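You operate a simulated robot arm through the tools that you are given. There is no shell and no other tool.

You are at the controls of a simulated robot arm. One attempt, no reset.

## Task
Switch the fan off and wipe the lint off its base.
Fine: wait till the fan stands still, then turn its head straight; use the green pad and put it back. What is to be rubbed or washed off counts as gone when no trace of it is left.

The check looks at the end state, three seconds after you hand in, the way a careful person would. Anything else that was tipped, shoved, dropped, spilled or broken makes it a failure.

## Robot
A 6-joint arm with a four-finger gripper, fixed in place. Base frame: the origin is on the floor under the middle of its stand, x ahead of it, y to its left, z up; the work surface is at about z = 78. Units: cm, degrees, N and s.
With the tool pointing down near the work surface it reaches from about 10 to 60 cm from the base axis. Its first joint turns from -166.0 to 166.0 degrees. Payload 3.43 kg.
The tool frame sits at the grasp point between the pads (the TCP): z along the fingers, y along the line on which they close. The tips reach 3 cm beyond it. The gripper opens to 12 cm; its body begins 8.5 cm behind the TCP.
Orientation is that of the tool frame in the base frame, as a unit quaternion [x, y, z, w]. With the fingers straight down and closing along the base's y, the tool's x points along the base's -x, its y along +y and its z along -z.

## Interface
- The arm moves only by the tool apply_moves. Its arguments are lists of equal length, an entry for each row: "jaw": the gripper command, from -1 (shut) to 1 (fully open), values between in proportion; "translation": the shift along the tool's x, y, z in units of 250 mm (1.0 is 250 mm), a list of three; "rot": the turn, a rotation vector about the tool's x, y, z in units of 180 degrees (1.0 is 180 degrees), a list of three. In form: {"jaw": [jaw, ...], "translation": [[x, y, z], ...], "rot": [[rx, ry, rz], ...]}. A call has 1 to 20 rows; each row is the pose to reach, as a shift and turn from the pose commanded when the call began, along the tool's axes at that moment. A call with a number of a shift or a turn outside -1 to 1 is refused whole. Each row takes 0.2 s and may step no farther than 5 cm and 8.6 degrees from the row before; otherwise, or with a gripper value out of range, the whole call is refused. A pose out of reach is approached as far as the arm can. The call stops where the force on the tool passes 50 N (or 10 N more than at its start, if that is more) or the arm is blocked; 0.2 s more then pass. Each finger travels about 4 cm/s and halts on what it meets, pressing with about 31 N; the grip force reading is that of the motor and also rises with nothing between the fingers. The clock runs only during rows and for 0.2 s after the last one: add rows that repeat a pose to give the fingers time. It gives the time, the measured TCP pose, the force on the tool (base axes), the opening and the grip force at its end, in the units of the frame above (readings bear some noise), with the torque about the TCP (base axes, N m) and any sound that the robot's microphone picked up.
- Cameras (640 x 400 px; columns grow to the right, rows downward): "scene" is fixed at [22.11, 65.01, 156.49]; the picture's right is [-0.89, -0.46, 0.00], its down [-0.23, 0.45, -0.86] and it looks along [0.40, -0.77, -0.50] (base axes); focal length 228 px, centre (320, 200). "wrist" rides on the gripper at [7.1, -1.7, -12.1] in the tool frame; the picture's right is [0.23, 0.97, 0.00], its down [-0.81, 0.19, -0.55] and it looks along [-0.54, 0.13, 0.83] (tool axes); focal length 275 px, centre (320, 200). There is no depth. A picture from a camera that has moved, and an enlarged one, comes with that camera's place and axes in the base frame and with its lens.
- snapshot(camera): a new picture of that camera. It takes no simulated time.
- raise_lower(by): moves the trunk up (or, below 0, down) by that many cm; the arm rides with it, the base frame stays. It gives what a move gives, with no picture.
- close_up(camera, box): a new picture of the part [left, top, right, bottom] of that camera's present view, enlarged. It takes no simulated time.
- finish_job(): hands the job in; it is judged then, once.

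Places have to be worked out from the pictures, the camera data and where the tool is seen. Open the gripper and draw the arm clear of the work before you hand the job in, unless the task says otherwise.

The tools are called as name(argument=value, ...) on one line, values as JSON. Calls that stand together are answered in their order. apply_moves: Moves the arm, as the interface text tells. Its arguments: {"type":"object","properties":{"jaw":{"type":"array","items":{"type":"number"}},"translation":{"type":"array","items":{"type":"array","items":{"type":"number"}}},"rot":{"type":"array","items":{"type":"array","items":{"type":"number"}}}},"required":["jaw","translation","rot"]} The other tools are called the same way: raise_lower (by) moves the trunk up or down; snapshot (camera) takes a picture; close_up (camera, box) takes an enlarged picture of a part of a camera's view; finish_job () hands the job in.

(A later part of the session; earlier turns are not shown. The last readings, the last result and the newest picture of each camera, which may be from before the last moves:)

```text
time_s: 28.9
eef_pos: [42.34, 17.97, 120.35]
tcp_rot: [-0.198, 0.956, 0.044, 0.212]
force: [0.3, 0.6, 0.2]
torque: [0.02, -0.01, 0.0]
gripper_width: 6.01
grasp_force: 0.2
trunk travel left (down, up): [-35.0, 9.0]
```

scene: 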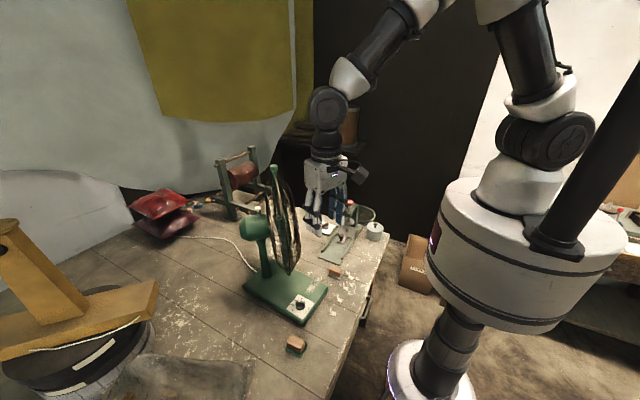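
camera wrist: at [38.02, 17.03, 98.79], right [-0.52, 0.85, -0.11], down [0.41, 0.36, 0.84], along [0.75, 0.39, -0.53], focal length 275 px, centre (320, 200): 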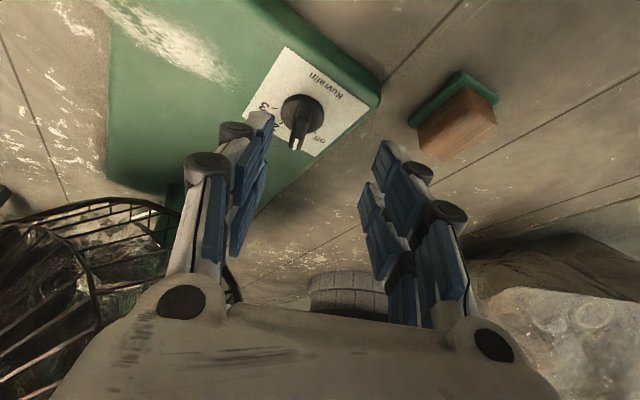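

In-plane tilt reached without complaint. Now descending toward the knob hover in two halves.

apply_moves(jaw=[0, 0, 0, 0, 0, 0, 0], translation=[[0.02, -0.0012, 0.1], [0.04, -0.0024, 0.2], [0.06, -0.0036, 0.3], [0.08, -0.0048, 0.4], [0.1, -0.006, 0.5], [0.1215, -0.0072, 0.6], [0.1215, -0.0072, 0.6]], rot=[[0, 0, 0], [0, 0, 0], [0, 0, 0], [0, 0, 0], [0, 0, 0], [0, 0, 0], [0, 0, 0]])

apply_moves(jaw=[0, 0, 0, 0, 0, 0, 0], translation=[[0.02, -0.0012, 0.1], [0.04, -0.0024, 0.2], [0.06, -0.0036, 0.3], [0.08, -0.0048, 0.4], [0.1, -0.006, 0.5], [0.1215, -0.0072, 0.6], [0.1215, -0.0072, 0.6]], rot=[[0, 0, 0], [0, 0, 0], [0, 0, 0], [0, 0, 0], [0, 0, 0], [0, 0, 0], [0, 0, 0]])

snapshot(camera="scene")

```text
time_s: 30.5
eef_pos: [45.63, 19.32, 105.26]
tcp_rot: [-0.197, 0.956, 0.043, 0.212]
force: [-0.8, 0.2, 0.0]
torque: [-0.03, -0.01, 0.0]
gripper_width: 6.01
grasp_force: 0.0
trunk travel left (down, up): [-35.0, 9.0]
```

```text
time_s: 32.1
eef_pos: [49.18, 20.46, 90.63]
tcp_rot: [-0.197, 0.956, 0.043, 0.212]
force: [-0.6, 0.0, -0.6]
torque: [-0.04, -0.05, 0.01]
gripper_width: 5.99
grasp_force: 0.0
trunk travel left (down, up): [-35.0, 9.0]
```

```text
taken
```

scene: 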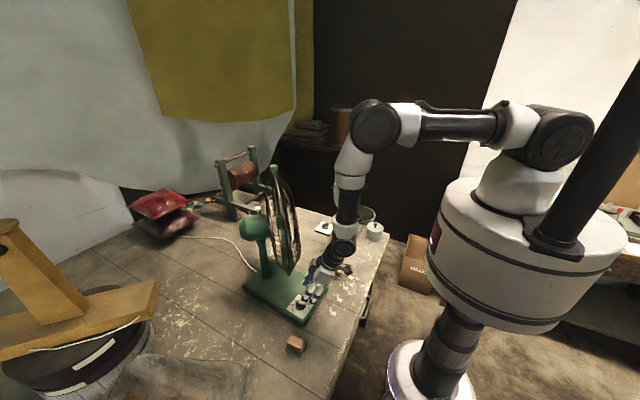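

Reached with no limit report. I'll rehearse the +42° turn in free air here and come back, so the fan isn't dragged again.

apply_moves(jaw=[0, 0, 0, 0, 0, 0, 0], translation=[[0, 0, 0], [0, 0, 0], [0, 0, 0], [0, 0, 0], [0, 0, 0], [0, 0, 0], [0, 0, 0]], rot=[[-0.0164, 0, -0.0352], [-0.0329, 0, -0.0705], [-0.0493, 0, -0.1057], [-0.0658, 0, -0.1409], [-0.0822, 0, -0.1762], [-0.0987, 0, -0.2114], [-0.0987, 0, -0.2114]])

snapshot(camera="wrist")

snapshot(camera="scene")

```text
time_s: 33.7
eef_pos: [49.23, 20.48, 90.61]
tcp_rot: [-0.527, 0.822, 0.117, 0.183]
force: [0.1, 0.6, 0.2]
torque: [0.0, 0.02, 0.03]
gripper_width: 6.01
grasp_force: 0.0
trunk travel left (down, up): [-35.0, 9.0]
```

```text
taken
camera wrist: at [45.78, 9.23, 98.4], right [-0.97, 0.22, -0.1], down [0.04, 0.54, 0.84], along [0.24, 0.82, -0.53], focal length 275 px, centre (320, 200)
```

wrist: 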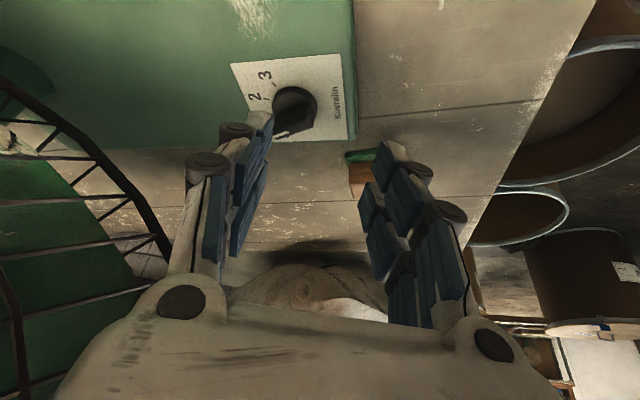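

```text
taken
```

scene: 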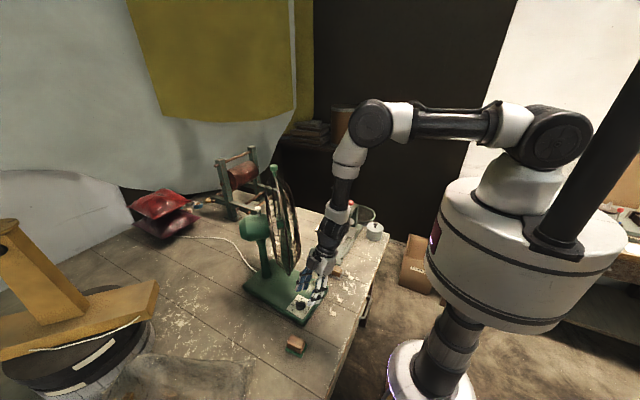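

The rehearsal turn works without hitting a limit. Rotating back −45° to line up with the pointer (azimuth ≈20°) and re‑measuring the knob.

apply_moves(jaw=[0, 0, 0, 0, 0, 0, 0], translation=[[0, 0, 0], [0, 0, 0], [0, 0, 0], [0, 0, 0], [0, 0, 0], [0, 0, 0], [0, 0, 0]], rot=[[0.0176, 0, 0.0378], [0.0352, 0, 0.0755], [0.0528, 0, 0.1133], [0.0705, 0, 0.151], [0.0881, 0, 0.1888], [0.1057, 0, 0.2265], [0.1057, 0, 0.2265]])

close_up(camera="wrist", box=[220, 40, 420, 165])

```text
time_s: 35.3
eef_pos: [49.13, 20.3, 90.44]
tcp_rot: [-0.17, 0.961, 0.037, 0.213]
force: [0.1, 0.0, -0.4]
torque: [0.03, 0.0, 0.01]
gripper_width: 6.02
grasp_force: 0.0
trunk travel left (down, up): [-35.0, 9.0]
```

```text
3.20 times, centred on (320, 102) of wrist
camera zoom: at [38.78, 14.83, 98.4], right [-0.53, 0.84, -0.1], down [0.4, 0.35, 0.84], along [0.74, 0.41, -0.53], focal length 881 px, centre (320, 512)
```

zoom: 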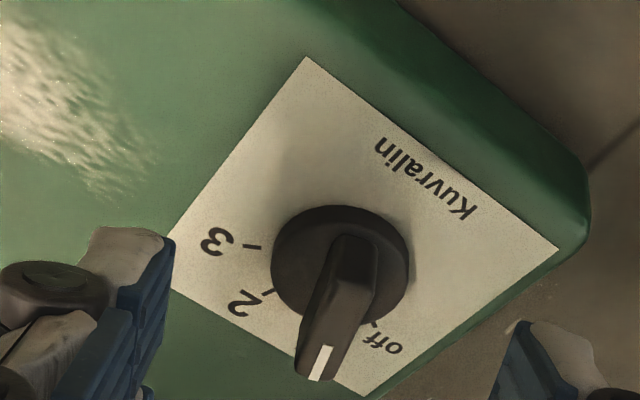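

Disc at (52.15, 21.9), pointer azimuth ≈16°. I'll turn the tool −3.5° to match, close to 4 cm and approach to 2 cm short of the grip.

apply_moves(jaw=[-0.33, -0.33, -0.33, -0.33], translation=[[-0.0008, 0.0112, 0.07], [-0.0016, 0.0224, 0.139], [-0.0016, 0.0224, 0.139], [-0.0016, 0.0224, 0.139]], rot=[[0.0041, 0, 0.0088], [0.0082, 0, 0.0176], [0.0082, 0, 0.0176], [0.0082, 0, 0.0176]])

close_up(camera="wrist", box=[220, 80, 420, 205])

```text
time_s: 36.3
eef_pos: [50.38, 21.5, 87.49]
tcp_rot: [-0.143, 0.966, 0.031, 0.215]
force: [0.7, 0.7, 0.6]
torque: [-0.02, -0.02, 0.02]
gripper_width: 4.04
grasp_force: 0.1
trunk travel left (down, up): [-35.0, 9.0]
```

```text
3.20 times, centred on (320, 142) of wrist
camera zoom: at [39.67, 16.51, 95.31], right [-0.48, 0.87, -0.1], down [0.42, 0.33, 0.84], along [0.77, 0.36, -0.53], focal length 881 px, centre (320, 384)
```

zoom: 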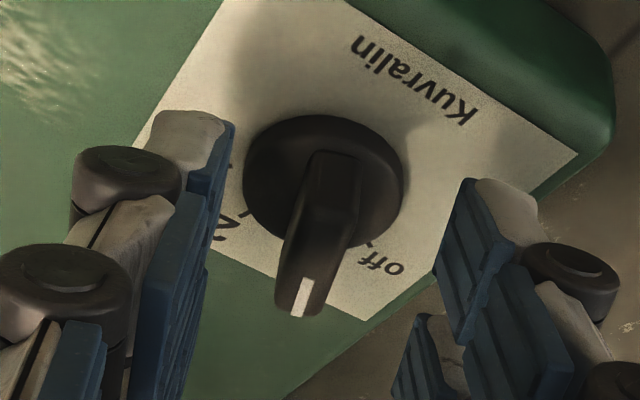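

Pointer is centred between the fingers to <0.1 cm. Moving in 2.1 cm and closing on the ridge.

apply_moves(jaw=[-0.33, -0.33, -0.6, -0.75, -0.85, -1, -1, -1], translation=[[-0.002, -0.0014, 0.042], [-0.004, -0.0028, 0.084], [-0.004, -0.0028, 0.084], [-0.004, -0.0028, 0.084], [-0.004, -0.0028, 0.084], [-0.004, -0.0028, 0.084], [-0.004, -0.0028, 0.084], [-0.004, -0.0028, 0.084]], rot=[[0, 0, 0], [0, 0, 0], [0, 0, 0], [0, 0, 0], [0, 0, 0], [0, 0, 0], [0, 0, 0], [0, 0, 0]])

close_up(camera="wrist", box=[220, 80, 420, 205])

```text
time_s: 38.1
eef_pos: [51.23, 21.73, 85.63]
tcp_rot: [-0.143, 0.966, 0.032, 0.215]
force: [-4.9, -1.5, 15.1]
torque: [-0.22, 0.86, 0.0]
gripper_width: 1.08
grasp_force: 31.2
trunk travel left (down, up): [-35.0, 9.0]
```

```text
3.20 times, centred on (320, 142) of wrist
camera zoom: at [40.54, 16.71, 93.48], right [-0.48, 0.87, -0.1], down [0.42, 0.33, 0.84], along [0.77, 0.36, -0.53], focal length 881 px, centre (320, 384)
```

zoom: 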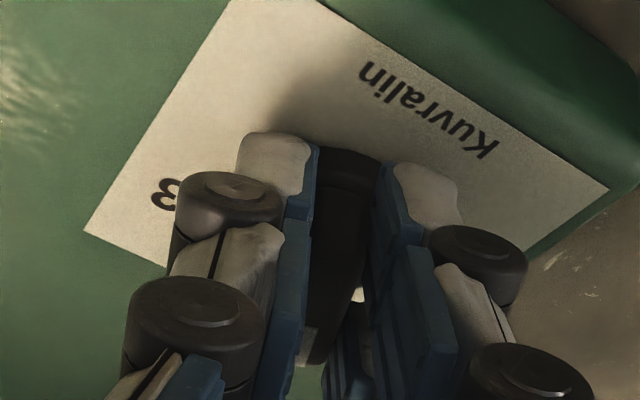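

Ridge gripped again at "1" (azimuth ≈16.5°); "off" tick is at ≈57°, so I turn 42° about the knob axis.

apply_moves(jaw=[-1, -1, -1, -1, -1, -1, -1], translation=[[0.0003, -0.0045, -0.0001], [0.0001, -0.0091, 0], [-0.0006, -0.0136, 0.0003], [-0.0018, -0.0179, 0.0009], [-0.0035, -0.0221, 0.0016], [-0.0056, -0.026, 0.0026], [-0.0056, -0.026, 0.0026]], rot=[[-0.0165, 0, -0.0353], [-0.033, 0, -0.0705], [-0.0495, 0, -0.1058], [-0.066, 0, -0.1411], [-0.0826, 0, -0.1764], [-0.0991, 0, -0.2116], [-0.0991, 0, -0.2116]])

close_up(camera="wrist", box=[220, 80, 420, 205])

close_up(camera="scene", box=[240, 220, 400, 320])

```text
time_s: 39.7
eef_pos: [51.68, 21.03, 85.72]
tcp_rot: [-0.478, 0.851, 0.107, 0.189]
force: [1.9, -10.1, 17.4]
torque: [0.42, 0.17, -1.33]
gripper_width: 1.19
grasp_force: 31.4
trunk travel left (down, up): [-35.0, 9.0]
```

```text
3.20 times, centred on (320, 142) of wrist
camera zoom: at [47.03, 10.23, 93.46], right [-0.94, 0.33, -0.1], down [0.1, 0.53, 0.84], along [0.33, 0.78, -0.53], focal length 881 px, centre (320, 384)
```

zoom: 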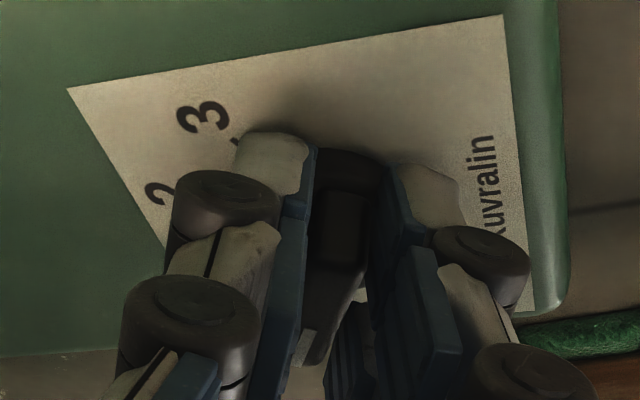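

```text
4.00 times, centred on (320, 270) of scene
camera zoom: at [22.11, 65.01, 156.49], right [-0.89, -0.46, 0.0], down [-0.23, 0.45, -0.86], along [0.4, -0.77, -0.5], focal length 914 px, centre (320, -80)
```

zoom: 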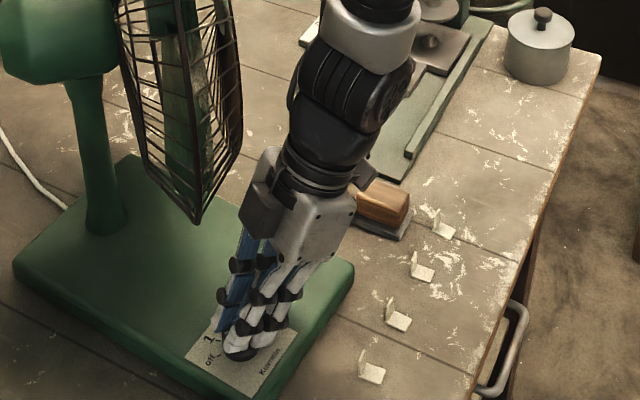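

Torque of −1.3 N·m about z shows the pointer is against its stop at "off", and the fan base hasn't moved. I'll release and back out along the tool axis.

apply_moves(jaw=[-0.8, -0.6, -0.33, -0.33, -0.33], translation=[[0, 0, 0], [0, 0, 0], [0, 0, 0], [0, 0, 0], [0, 0, 0]], rot=[[0, 0, 0], [0, 0, 0], [0, 0, 0], [0, 0, 0], [0, 0, 0]])

apply_moves(jaw=[-0.33, -0.33, 0, 0], translation=[[0, 0, -0.08], [0, 0, -0.2], [0, 0, -0.32], [0, 0, -0.36]], rot=[[0, 0, 0], [0, 0, 0], [0, 0, 0], [0, 0, 0]])

snapshot(camera="wrist")

close_up(camera="wrist", box=[220, 10, 420, 135])

```text
time_s: 40.9
eef_pos: [51.7, 21.19, 85.53]
tcp_rot: [-0.479, 0.851, 0.106, 0.189]
force: [-0.2, -0.1, -0.3]
torque: [0.03, 0.01, -0.01]
gripper_width: 4.03
grasp_force: 0.0
trunk travel left (down, up): [-35.0, 9.0]
```

```text
time_s: 41.9
eef_pos: [49.74, 17.87, 93.6]
tcp_rot: [-0.479, 0.851, 0.106, 0.189]
force: [0.2, 0.2, 0.0]
torque: [-0.02, -0.04, -0.01]
gripper_width: 6.0
grasp_force: 0.1
trunk travel left (down, up): [-35.0, 9.0]
```

```text
taken
camera wrist: at [45.13, 7.03, 101.48], right [-0.94, 0.33, -0.1], down [0.1, 0.53, 0.84], along [0.33, 0.78, -0.53], focal length 275 px, centre (320, 200)
```

wrist: 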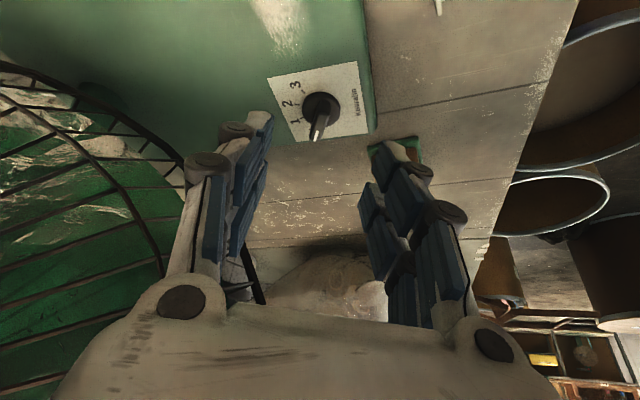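

```text
3.20 times, centred on (320, 72) of wrist
camera zoom: at [45.13, 7.03, 101.48], right [-0.94, 0.33, -0.1], down [0.1, 0.53, 0.84], along [0.33, 0.78, -0.53], focal length 881 px, centre (320, 608)
```

zoom: 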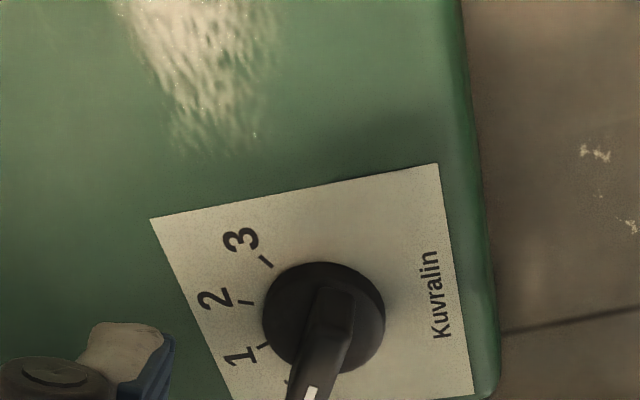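

The pointer now covers "off" (1, 2, 3 are exposed). I'll unwind the yaw and rise to watch whether the blades stop.

apply_moves(jaw=[0, 0, 0.5, 1, 1, 1, 1], translation=[[-0.049, 0.039, -0.125], [-0.098, 0.079, -0.249], [-0.147, 0.118, -0.374], [-0.195, 0.157, -0.498], [-0.244, 0.197, -0.623], [-0.293, 0.236, -0.747], [-0.293, 0.236, -0.747]], rot=[[0.0165, 0, 0.0353], [0.0329, 0, 0.0706], [0.0494, 0, 0.1059], [0.0658, 0, 0.1411], [0.0823, 0, 0.1764], [0.0987, 0, 0.2117], [0.0987, 0, 0.2117]])

close_up(camera="scene", box=[220, 150, 400, 262])

snapshot(camera="wrist")

close_up(camera="scene", box=[220, 230, 380, 330])

```text
time_s: 43.5
eef_pos: [44.12, 19.84, 113.59]
tcp_rot: [-0.141, 0.966, 0.031, 0.213]
force: [0.7, 0.3, 0.2]
torque: [-0.01, 0.02, 0.01]
gripper_width: 11.98
grasp_force: 0.1
trunk travel left (down, up): [-35.0, 9.0]
```

```text
3.56 times, centred on (310, 206) of scene
camera zoom: at [22.11, 65.01, 156.49], right [-0.89, -0.46, 0.0], down [-0.23, 0.45, -0.86], along [0.4, -0.77, -0.5], focal length 812 px, centre (356, 179)
```

zoom: 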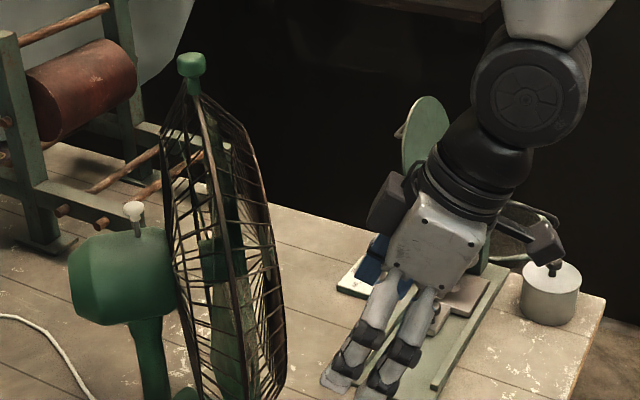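

```text
taken
camera wrist: at [33.47, 14.9, 121.36], right [-0.48, 0.87, -0.1], down [0.43, 0.33, 0.84], along [0.77, 0.36, -0.53], focal length 275 px, centre (320, 200)
```

wrist: 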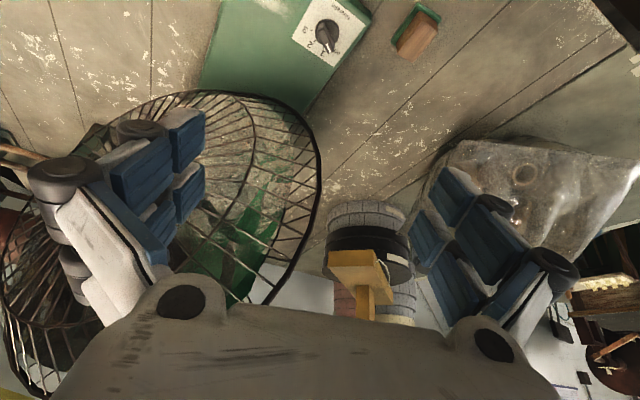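

```text
4.00 times, centred on (300, 280) of scene
camera zoom: at [22.11, 65.01, 156.49], right [-0.89, -0.46, 0.0], down [-0.23, 0.45, -0.86], along [0.4, -0.77, -0.5], focal length 914 px, centre (400, -120)
```

zoom: 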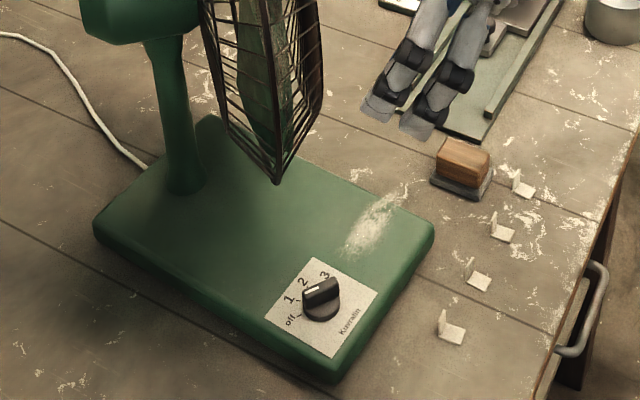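

The knob is at off and the fan's base is back where it was. I'll close the gripper and swing to a flatter tilt (60°) in front of the grille's near edge, at hub height, which also gives the blades time to run down.

apply_moves(jaw=[-1, -1, -1, -1, -1, -1, -1, -1, -1, -1], translation=[[-0.006, -0.02, 0.061], [-0.012, -0.04, 0.122], [-0.017, -0.059, 0.182], [-0.023, -0.078, 0.243], [-0.029, -0.098, 0.304], [-0.029, -0.098, 0.304], [-0.029, -0.098, 0.304], [-0.029, -0.098, 0.304], [-0.029, -0.098, 0.304], [-0.029, -0.098, 0.304]], rot=[[0, -0.039, 0], [0, -0.078, 0], [0, -0.117, 0], [0, -0.156, 0], [0, -0.194, 0], [0, -0.194, 0], [0, -0.194, 0], [0, -0.194, 0], [0, -0.194, 0], [0, -0.194, 0]])

snapshot(camera="wrist")

close_up(camera="scene", box=[220, 150, 400, 262])

```text
time_s: 45.7
eef_pos: [48.39, 18.57, 107.21]
tcp_rot: [-0.126, 0.857, 0.073, 0.494]
force: [-0.6, -0.2, -0.6]
torque: [0.03, 0.02, -0.02]
gripper_width: 0.01
grasp_force: 30.5
trunk travel left (down, up): [-35.0, 9.0]
```

```text
taken
camera wrist: at [35.34, 12.93, 106.92], right [-0.39, 0.9, -0.2], down [-0.12, 0.16, 0.98], along [0.91, 0.41, 0.05], focal length 275 px, centre (320, 200)
```

wrist: 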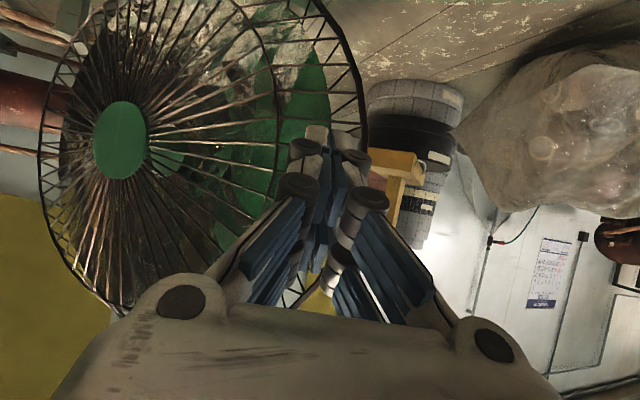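

```text
3.56 times, centred on (310, 206) of scene
camera zoom: at [22.11, 65.01, 156.49], right [-0.89, -0.46, 0.0], down [-0.23, 0.45, -0.86], along [0.4, -0.77, -0.5], focal length 812 px, centre (356, 179)
```

zoom: 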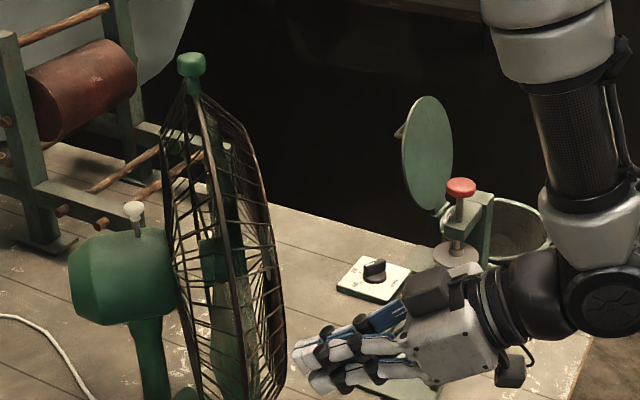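

The closed fingers are in front of the near rim. I'll hold for a second and compare the blades.

close_up(camera="wrist", box=[30, 0, 390, 225])

apply_moves(jaw=[-1, -1, -1, -1, -1], translation=[[0, 0, 0], [0, 0, 0], [0, 0, 0], [0, 0, 0], [0, 0, 0]], rot=[[0, 0, 0], [0, 0, 0], [0, 0, 0], [0, 0, 0], [0, 0, 0]])

close_up(camera="wrist", box=[30, 0, 390, 225])

```text
1.78 times, centred on (210, 112) of wrist
camera zoom: at [35.34, 12.93, 106.92], right [-0.39, 0.9, -0.2], down [-0.12, 0.16, 0.98], along [0.91, 0.41, 0.05], focal length 489 px, centre (516, 356)
```

zoom: 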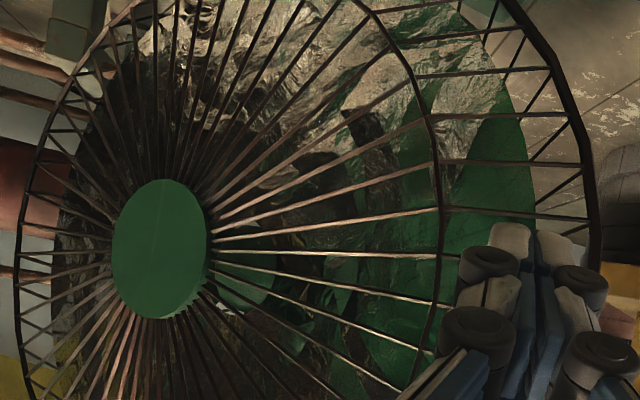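

```text
time_s: 46.9
eef_pos: [48.35, 18.58, 107.0]
tcp_rot: [-0.127, 0.857, 0.073, 0.494]
force: [-0.1, -0.3, 0.2]
torque: [-0.03, 0.0, -0.02]
gripper_width: 0.02
grasp_force: 31.1
trunk travel left (down, up): [-35.0, 9.0]
```

```text
1.78 times, centred on (210, 112) of wrist
camera zoom: at [35.35, 12.93, 106.91], right [-0.39, 0.9, -0.2], down [-0.12, 0.16, 0.98], along [0.91, 0.41, 0.05], focal length 489 px, centre (516, 356)
```

zoom: 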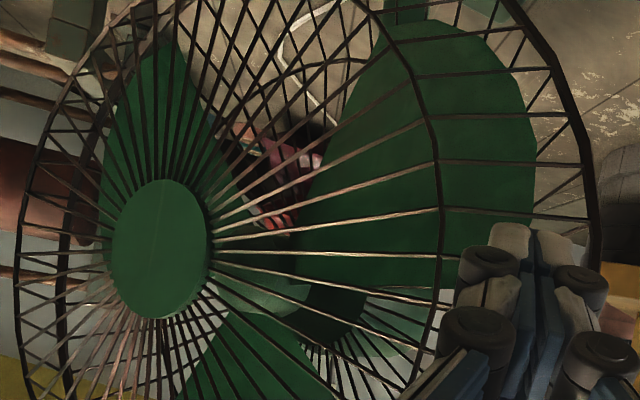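

The motion blur has gone; the three blades are now distinct. One more second's wait to confirm they're fully still.

apply_moves(jaw=[-1, -1, -1, -1, -1, -1, -1, -1, -1, -1], translation=[[0, 0, 0], [0, 0, 0], [0, 0, 0], [0, 0, 0], [0, 0, 0], [0, 0, 0], [0, 0, 0], [0, 0, 0], [0, 0, 0], [0, 0, 0]], rot=[[0, 0, 0], [0, 0, 0], [0, 0, 0], [0, 0, 0], [0, 0, 0], [0, 0, 0], [0, 0, 0], [0, 0, 0], [0, 0, 0], [0, 0, 0]])

close_up(camera="wrist", box=[30, 0, 390, 225])

```text
time_s: 49.1
eef_pos: [48.32, 18.55, 107.03]
tcp_rot: [-0.126, 0.857, 0.073, 0.494]
force: [0.5, 0.8, -0.1]
torque: [0.0, 0.0, -0.01]
gripper_width: 0.0
grasp_force: 31.1
trunk travel left (down, up): [-35.0, 9.0]
```

```text
1.78 times, centred on (210, 112) of wrist
camera zoom: at [35.35, 12.93, 106.91], right [-0.39, 0.9, -0.2], down [-0.12, 0.16, 0.98], along [0.91, 0.41, 0.05], focal length 489 px, centre (516, 356)
```

zoom: 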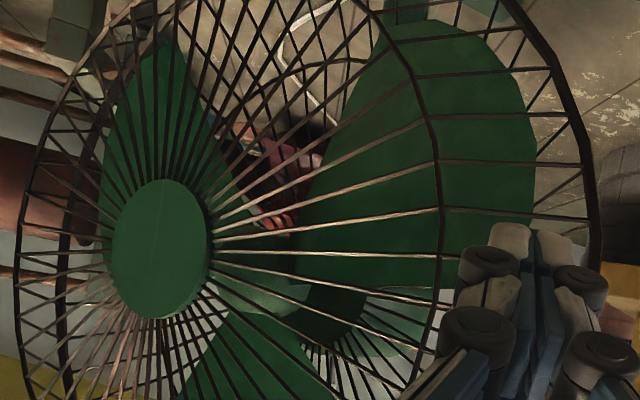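

The blades are in exactly the same place, so the fan stands still. Now the head: I'll yaw the tool to azimuth ≈ −25° (nearly parallel to the grille's face) and sit just in front of its near side, so the finger side can push it mostly toward +y.

apply_moves(jaw=[-1, -1, -1, -1, -1, -1, -1], translation=[[0.016, -0.045, -0.021], [0.032, -0.089, -0.042], [0.048, -0.134, -0.063], [0.063, -0.179, -0.083], [0.079, -0.223, -0.104], [0.095, -0.268, -0.125], [0.095, -0.268, -0.125]], rot=[[0.0333, 0, 0.0193], [0.0667, 0, 0.0386], [0.1, 0, 0.0579], [0.1333, 0, 0.0771], [0.1667, 0, 0.0964], [0.2, 0, 0.1157], [0.2, 0, 0.1157]])

snapshot(camera="wrist")

snapshot(camera="scene")

```text
time_s: 50.7
eef_pos: [46.69, 11.36, 106.57]
tcp_rot: [0.187, 0.846, -0.108, 0.488]
force: [0.2, -0.5, 0.2]
torque: [-0.02, -0.02, 0.02]
gripper_width: 0.02
grasp_force: 31.1
trunk travel left (down, up): [-35.0, 9.0]
```

```text
taken
camera wrist: at [33.18, 15.53, 106.45], right [0.3, 0.93, -0.2], down [0.02, 0.2, 0.98], along [0.95, -0.3, 0.05], focal length 275 px, centre (320, 200)
```

wrist: 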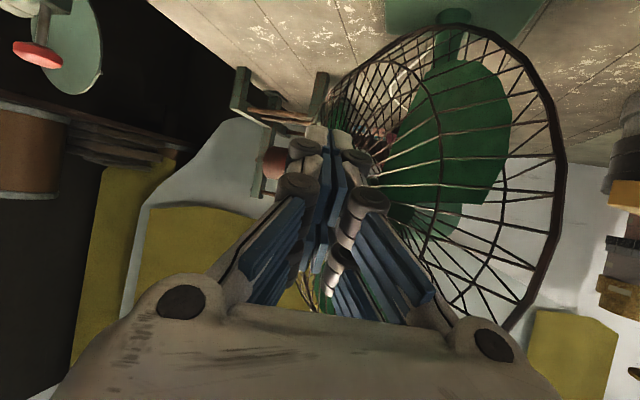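

```text
taken
```

scene: 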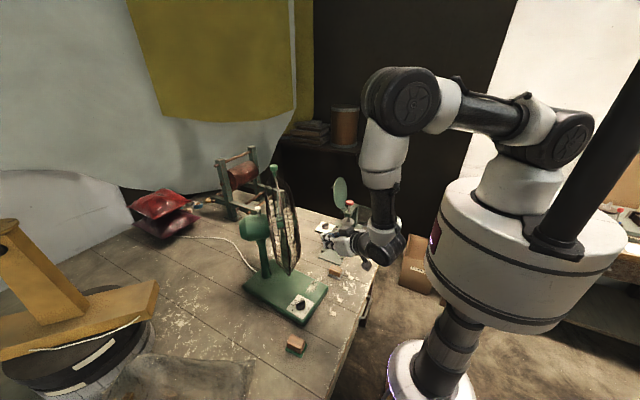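

Let me enlarge this view to locate the grille's front ring relative to the fingers.

close_up(camera="wrist", box=[260, 0, 600, 345])

```text
1.16 times, centred on (430, 172) of wrist
camera zoom: at [33.18, 15.53, 106.45], right [0.3, 0.93, -0.2], down [0.02, 0.2, 0.98], along [0.95, -0.3, 0.05], focal length 319 px, centre (192, 232)
```

zoom: 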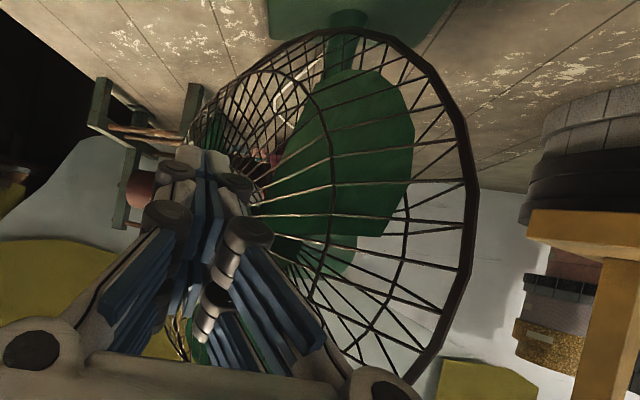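

Front ring's near point is ≈(55.4, 17.2, 105). I'll move up beside it, leaving about 3–4 cm before contact.

apply_moves(jaw=[-1, -1, -1, -1], translation=[[-0.024, 0.035, 0.049], [-0.048, 0.07, 0.098], [-0.0716, 0.1044, 0.147], [-0.0716, 0.1044, 0.147]], rot=[[0, 0, 0], [0, 0, 0], [0, 0, 0], [0, 0, 0]])

close_up(camera="wrist", box=[260, 0, 600, 345])

close_up(camera="scene", box=[220, 150, 400, 262])

```text
time_s: 51.7
eef_pos: [51.43, 11.65, 106.47]
tcp_rot: [0.186, 0.846, -0.107, 0.488]
force: [0.0, -0.8, -1.0]
torque: [-0.03, 0.0, -0.02]
gripper_width: 0.01
grasp_force: 30.8
trunk travel left (down, up): [-35.0, 9.0]
```

```text
1.16 times, centred on (430, 172) of wrist
camera zoom: at [37.94, 16.09, 106.23], right [0.3, 0.93, -0.2], down [0.02, 0.21, 0.98], along [0.95, -0.3, 0.05], focal length 319 px, centre (192, 232)
```

zoom: 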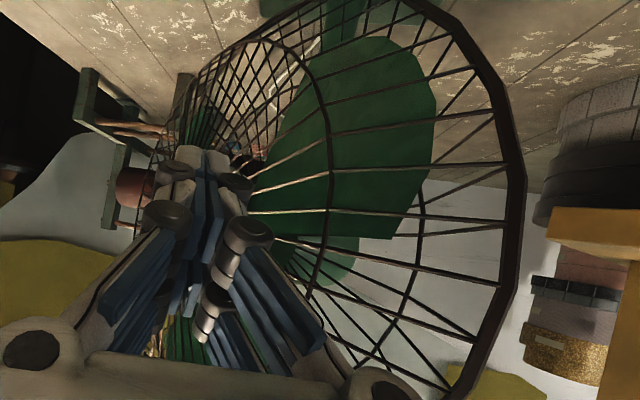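

```text
3.56 times, centred on (310, 206) of scene
camera zoom: at [22.11, 65.01, 156.49], right [-0.89, -0.46, 0.0], down [-0.23, 0.45, -0.86], along [0.4, -0.77, -0.5], focal length 812 px, centre (356, 179)
```

zoom: 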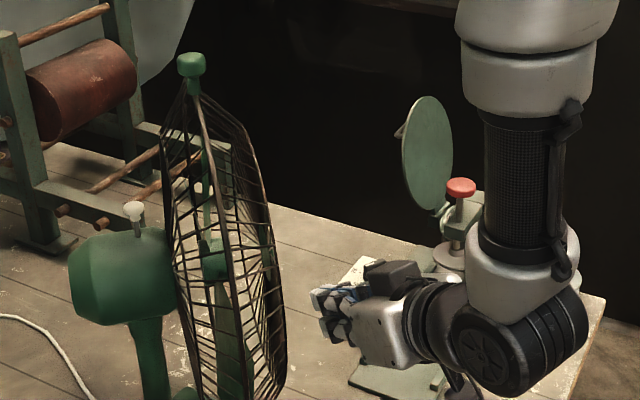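

Finger side is ≈4.5 cm from the ring. I'll move sideways to contact and push just ~1.5 cm, watching the force.

apply_moves(jaw=[-1, -1, -1, -1, -1, -1, -1], translation=[[0, 0.056, 0], [0, 0.112, 0], [0, 0.14, 0], [0, 0.168, 0], [0.003, 0.188, -0.005], [0.006, 0.208, -0.0104], [0.0092, 0.2296, -0.016]], rot=[[0, 0, 0], [0, 0, 0], [0, 0, 0], [0, 0, 0], [0, 0, 0], [0, 0, 0], [0, 0, 0]])

close_up(camera="wrist", box=[260, 0, 600, 345])

close_up(camera="scene", box=[220, 150, 400, 262])

```text
time_s: 53.3
eef_pos: [53.41, 17.2, 106.35]
tcp_rot: [0.186, 0.846, -0.107, 0.488]
force: [-2.8, -0.4, 0.2]
torque: [-0.01, 0.01, -0.03]
gripper_width: 0.0
grasp_force: 31.2
trunk travel left (down, up): [-35.0, 9.0]
```

```text
1.16 times, centred on (430, 172) of wrist
camera zoom: at [39.83, 21.6, 106.13], right [0.3, 0.93, -0.2], down [0.02, 0.21, 0.98], along [0.95, -0.3, 0.05], focal length 319 px, centre (192, 232)
```

zoom: 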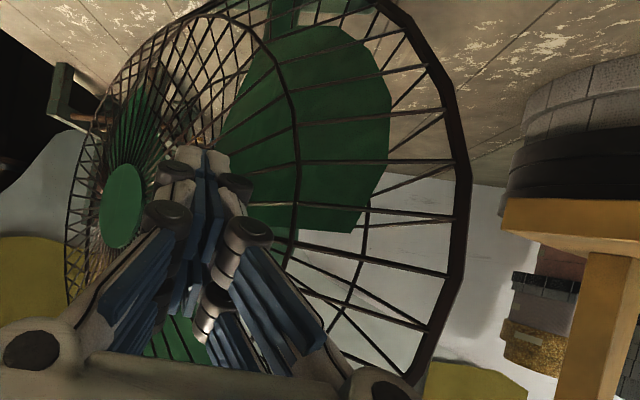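

```text
3.56 times, centred on (310, 206) of scene
camera zoom: at [22.11, 65.01, 156.49], right [-0.89, -0.46, 0.0], down [-0.23, 0.45, -0.86], along [0.4, -0.77, -0.5], focal length 812 px, centre (356, 179)
```

zoom: 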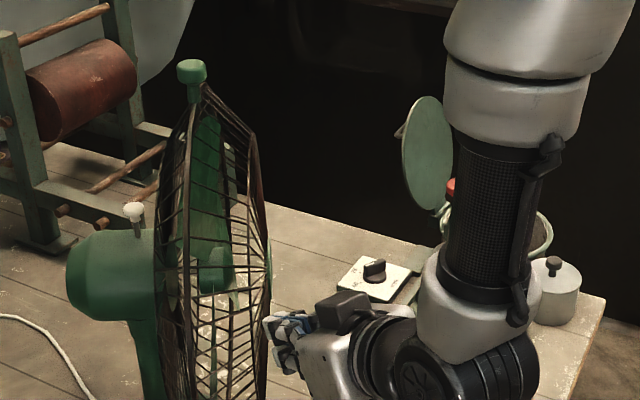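

Contact made with only ~3 N and the head has already turned ≈8°. Continuing the sideways push about 6 cm more.

apply_moves(jaw=[-1, -1, -1, -1, -1, -1, -1, -1, -1], translation=[[0, 0.03, 0], [0, 0.06, 0], [0, 0.09, 0], [0.001, 0.12, -0.001], [0.001, 0.15, -0.002], [0.002, 0.18, -0.003], [0.002, 0.21, -0.004], [0.003, 0.24, -0.005], [0.003, 0.24, -0.005]], rot=[[0, 0, 0], [0, 0, 0], [0, 0, 0], [0, 0, 0], [0, 0, 0], [0, 0, 0], [0, 0, 0], [0, 0, 0], [0, 0, 0]])

snapshot(camera="wrist")

close_up(camera="scene", box=[200, 150, 400, 275])

```text
time_s: 55.3
eef_pos: [55.79, 22.8, 106.26]
tcp_rot: [0.186, 0.846, -0.108, 0.488]
force: [-7.0, 3.2, 1.6]
torque: [-0.04, -0.09, 0.08]
gripper_width: 0.0
grasp_force: 31.1
trunk travel left (down, up): [-35.0, 9.0]
```

```text
taken
camera wrist: at [42.31, 27.04, 106.12], right [0.3, 0.93, -0.2], down [0.01, 0.2, 0.98], along [0.95, -0.3, 0.05], focal length 275 px, centre (320, 200)
```

wrist: 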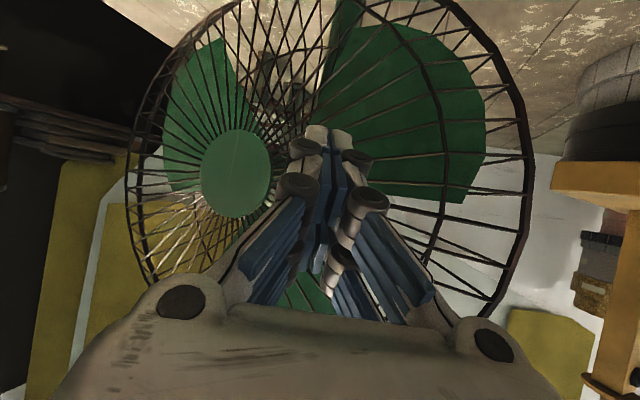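

```text
3.20 times, centred on (300, 212) of scene
camera zoom: at [22.11, 65.01, 156.49], right [-0.89, -0.46, 0.0], down [-0.23, 0.45, -0.86], along [0.4, -0.77, -0.5], focal length 731 px, centre (384, 160)
```

zoom: 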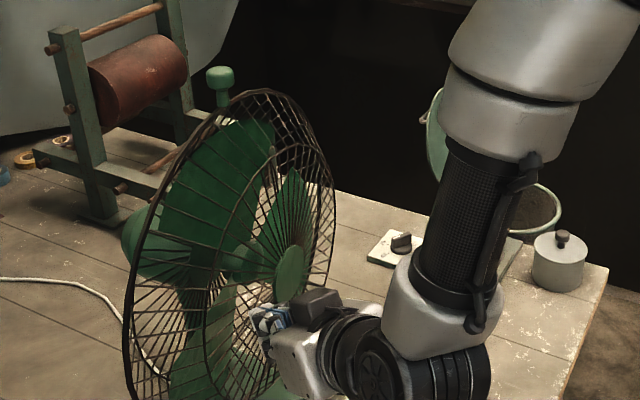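

The head axis is now ≈185°, with the base axis at ≈176.6°, so ~8° is left. I'll back off 4 cm, yaw the tool to azimuth 25° and set the fingertips in front of the grille's +y side to push it straight forward there.

apply_moves(jaw=[-1, -1, -1, -1, -1, -1, -1, -1, -1, -1], translation=[[0.0365, -0.034, -0.063], [0.073, -0.0675, -0.1256], [0.0704, -0.0337, -0.1292], [0.0679, 0, -0.1327], [0.0653, 0.0338, -0.1363], [0.0627, 0.0676, -0.1399], [0.0601, 0.1014, -0.1435], [0.0576, 0.1352, -0.147], [0.055, 0.169, -0.151], [0.055, 0.169, -0.151]], rot=[[0, 0, 0], [0, 0, 0], [-0.0344, 0, -0.0198], [-0.0687, 0, -0.0397], [-0.1031, 0, -0.0595], [-0.1375, 0, -0.0794], [-0.1719, 0, -0.0992], [-0.2062, 0, -0.1191], [-0.2406, 0, -0.1389], [-0.2406, 0, -0.1389]])

snapshot(camera="wrist")

close_up(camera="scene", box=[200, 150, 400, 275])

```text
time_s: 57.5
eef_pos: [53.89, 28.14, 106.96]
tcp_rot: [-0.19, 0.845, 0.11, 0.488]
force: [1.0, 0.7, 0.0]
torque: [0.0, 0.0, 0.01]
gripper_width: 0.01
grasp_force: 31.2
trunk travel left (down, up): [-35.0, 9.0]
```

```text
taken
camera wrist: at [41.89, 20.55, 106.85], right [-0.52, 0.83, -0.2], down [-0.15, 0.14, 0.98], along [0.84, 0.54, 0.05], focal length 275 px, centre (320, 200)
```

wrist: 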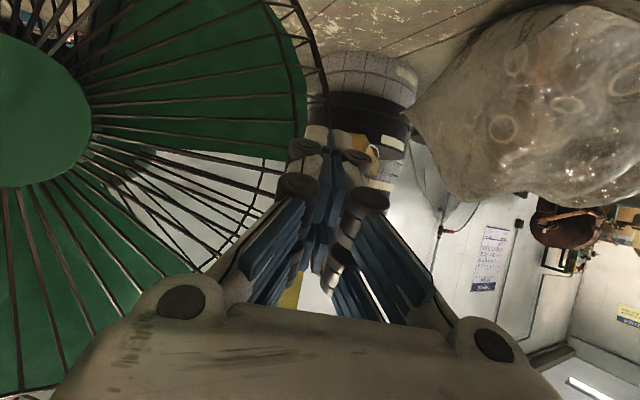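

```text
3.20 times, centred on (300, 212) of scene
camera zoom: at [22.11, 65.01, 156.49], right [-0.89, -0.46, 0.0], down [-0.23, 0.45, -0.86], along [0.4, -0.77, -0.5], focal length 731 px, centre (384, 160)
```

zoom: 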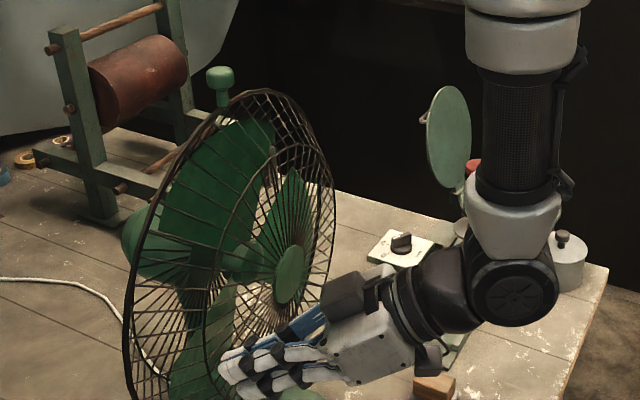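

Let me zoom in to find the motor knob and top handle, so I can measure the head angle more reliably.

close_up(camera="scene", box=[230, 160, 320, 216])

close_up(camera="scene", box=[225, 200, 325, 262])

```text
7.11 times, centred on (275, 188) of scene
camera zoom: at [22.11, 65.01, 156.49], right [-0.89, -0.46, 0.0], down [-0.23, 0.45, -0.86], along [0.4, -0.77, -0.5], focal length 1624 px, centre (640, 285)
```

zoom: 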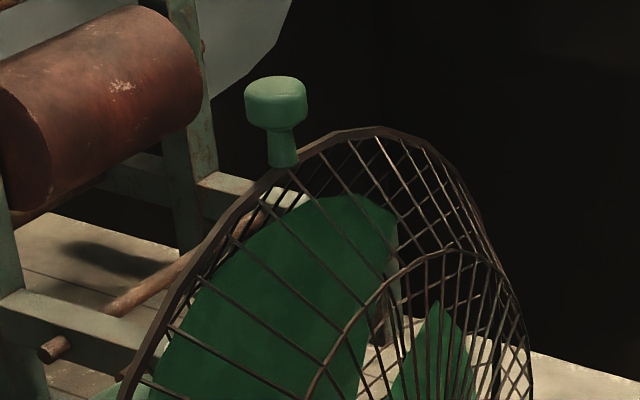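

```text
6.40 times, centred on (275, 231) of scene
camera zoom: at [22.11, 65.01, 156.49], right [-0.89, -0.46, 0.0], down [-0.23, 0.45, -0.86], along [0.4, -0.77, -0.5], focal length 1462 px, centre (608, 2)
```

zoom: 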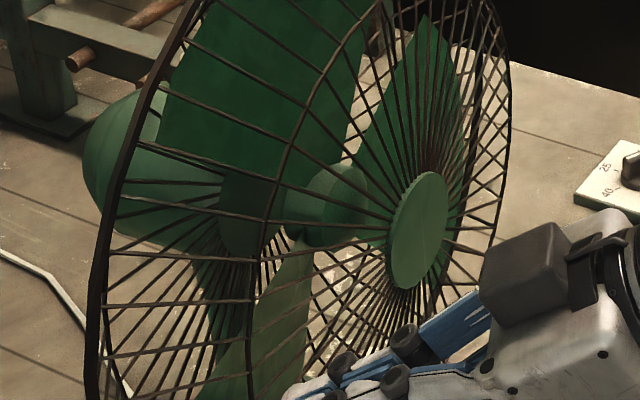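

Working it out with the pivot on the base midline (≈(73.8, 16.6)), the head axis is ≈187° versus 176.7° for the base, so ~10° remains. Pushing the +y side of the grille forward with the fingertips, gently.

apply_moves(jaw=[-1, -1, -1, -1, -1, -1, -1], translation=[[-0.018, -0.0052, 0.031], [-0.036, -0.0104, 0.062], [-0.054, -0.0156, 0.0932], [-0.063, -0.0108, 0.1087], [-0.0718, -0.006, 0.124], [-0.0807, -0.0012, 0.1395], [-0.0896, 0.0036, 0.155]], rot=[[0, 0, 0], [0, 0, 0], [0, 0, 0], [0, 0, 0], [0, 0, 0], [0, 0, 0], [0, 0, 0]])

close_up(camera="scene", box=[225, 200, 325, 262])

close_up(camera="wrist", box=[160, 40, 480, 240])

```text
time_s: 59.1
eef_pos: [57.86, 30.34, 107.01]
tcp_rot: [-0.189, 0.845, 0.109, 0.488]
force: [-8.5, 11.4, 6.3]
torque: [-0.03, -0.26, 0.39]
gripper_width: 0.02
grasp_force: 30.7
trunk travel left (down, up): [-35.0, 9.0]
```

```text
6.40 times, centred on (275, 231) of scene
camera zoom: at [22.11, 65.01, 156.49], right [-0.89, -0.46, 0.0], down [-0.23, 0.45, -0.86], along [0.4, -0.77, -0.5], focal length 1462 px, centre (608, 2)
```

zoom: 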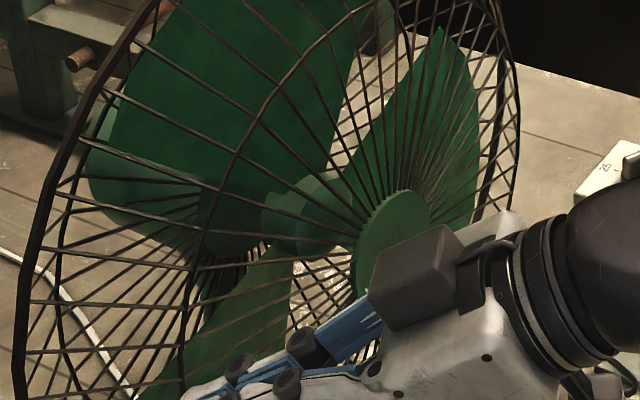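

```text
2.00 times, centred on (320, 140) of wrist
camera zoom: at [45.88, 22.82, 106.86], right [-0.52, 0.83, -0.2], down [-0.15, 0.14, 0.98], along [0.84, 0.54, 0.05], focal length 551 px, centre (320, 320)
```

zoom: 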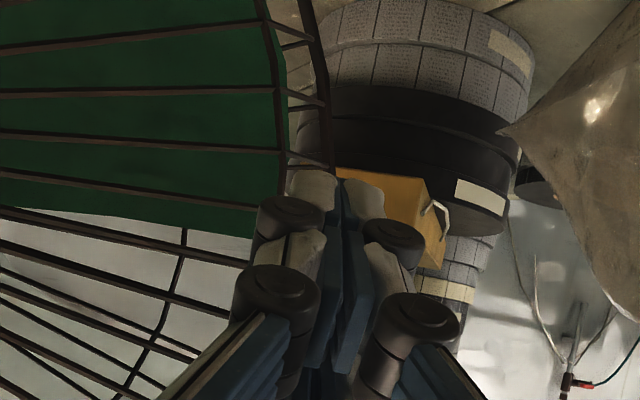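

The hub now sits at its target spot in the picture (≈(393, 250) vs (394, 257)), so the head is near straight. I'll back off from the grille and check with clear views.

apply_moves(jaw=[-1, -1, -1, -1, -1, -1], translation=[[0.034, 0.0435, -0.059], [0.068, 0.087, -0.118], [0.05, 0.05, -0.24], [0.03, 0, -0.38], [0.01, -0.04, -0.52], [0.01, -0.04, -0.52]], rot=[[0, 0, 0], [0, 0, 0], [0, 0, 0], [0, 0, 0], [0, 0, 0], [0, 0, 0]])

close_up(camera="scene", box=[200, 150, 400, 275])

snapshot(camera="wrist")

close_up(camera="scene", box=[225, 200, 325, 262])

```text
time_s: 60.5
eef_pos: [48.09, 24.54, 113.17]
tcp_rot: [-0.189, 0.846, 0.11, 0.487]
force: [0.8, -0.1, -0.6]
torque: [0.02, 0.02, 0.0]
gripper_width: 0.01
grasp_force: 31.1
trunk travel left (down, up): [-35.0, 9.0]
```

```text
3.20 times, centred on (300, 212) of scene
camera zoom: at [22.11, 65.01, 156.49], right [-0.89, -0.46, 0.0], down [-0.23, 0.45, -0.86], along [0.4, -0.77, -0.5], focal length 731 px, centre (384, 160)
```

zoom: 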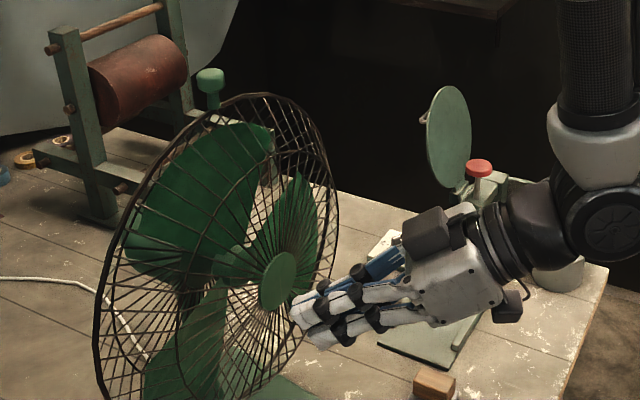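

```text
taken
camera wrist: at [36.08, 17.05, 113.04], right [-0.52, 0.83, -0.2], down [-0.15, 0.14, 0.98], along [0.84, 0.54, 0.05], focal length 275 px, centre (320, 200)
```

wrist: 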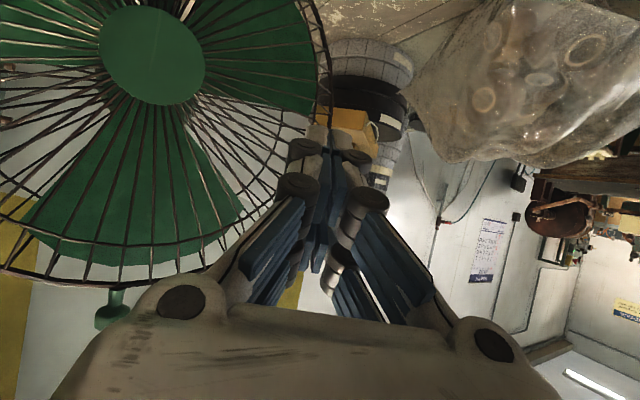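

```text
6.40 times, centred on (275, 231) of scene
camera zoom: at [22.11, 65.01, 156.49], right [-0.89, -0.46, 0.0], down [-0.23, 0.45, -0.86], along [0.4, -0.77, -0.5], focal length 1462 px, centre (608, 2)
```

zoom: 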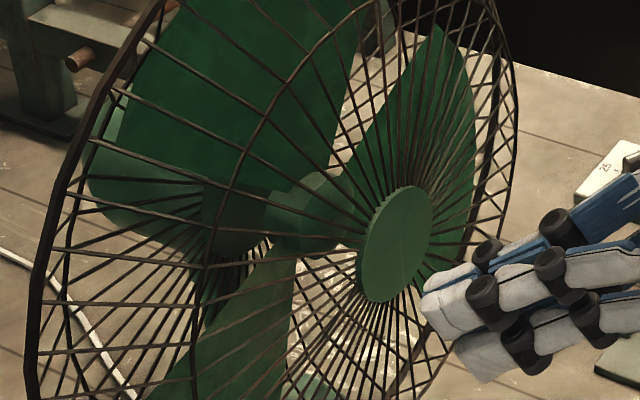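

The hub measures (59.9, 16.4) from two cameras. For a reliable check of straightness I'll go up to a high, downward-looking viewpoint.

apply_moves(jaw=[-1, -1, -1, -0.5, 0, 0.5, 1, 1, 1], translation=[[-0.08, -0.0025, -0.121], [-0.16, -0.005, -0.242], [-0.24, -0.0075, -0.363], [-0.32, -0.01, -0.485], [-0.4, -0.0125, -0.606], [-0.48, -0.015, -0.727], [-0.56, -0.0175, -0.848], [-0.64, -0.02, -0.969], [-0.64, -0.02, -0.969]], rot=[[0, 0.0417, 0], [0, 0.0833, 0], [0, 0.125, 0], [0, 0.1667, 0], [0, 0.2083, 0], [0, 0.25, 0], [0, 0.2917, 0], [0, 0.3333, 0], [0, 0.3333, 0]])

snapshot(camera="wrist")

snapshot(camera="scene")

```text
time_s: 62.5
eef_pos: [36.93, 18.48, 139.38]
tcp_rot: [-0.218, 0.976, 0.0, -0.001]
force: [1.1, 0.2, 0.1]
torque: [-0.05, 0.03, -0.01]
gripper_width: 9.29
grasp_force: 0.1
out of reach, approached as far as the arm can: row 5
trunk travel left (down, up): [-35.0, 9.0]
```

```text
taken
camera wrist: at [31.05, 13.82, 151.4], right [-0.62, 0.78, 0.0], down [0.65, 0.52, 0.55], along [0.43, 0.34, -0.83], focal length 275 px, centre (320, 200)
```

wrist: 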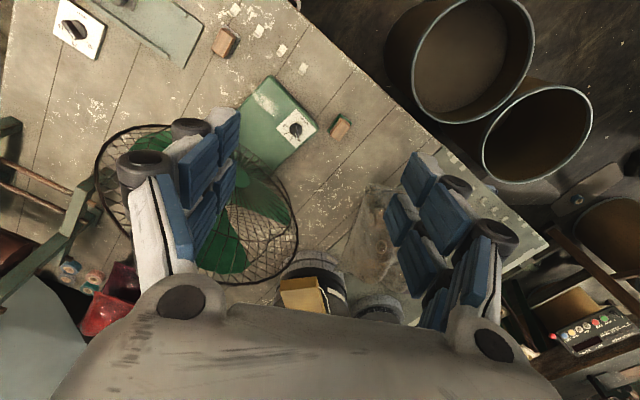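

```text
taken
```

scene: 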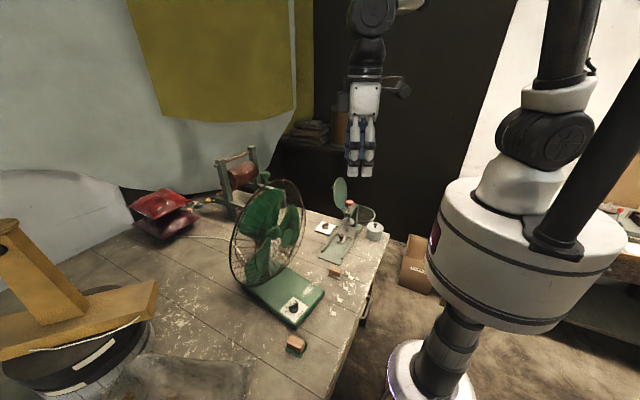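

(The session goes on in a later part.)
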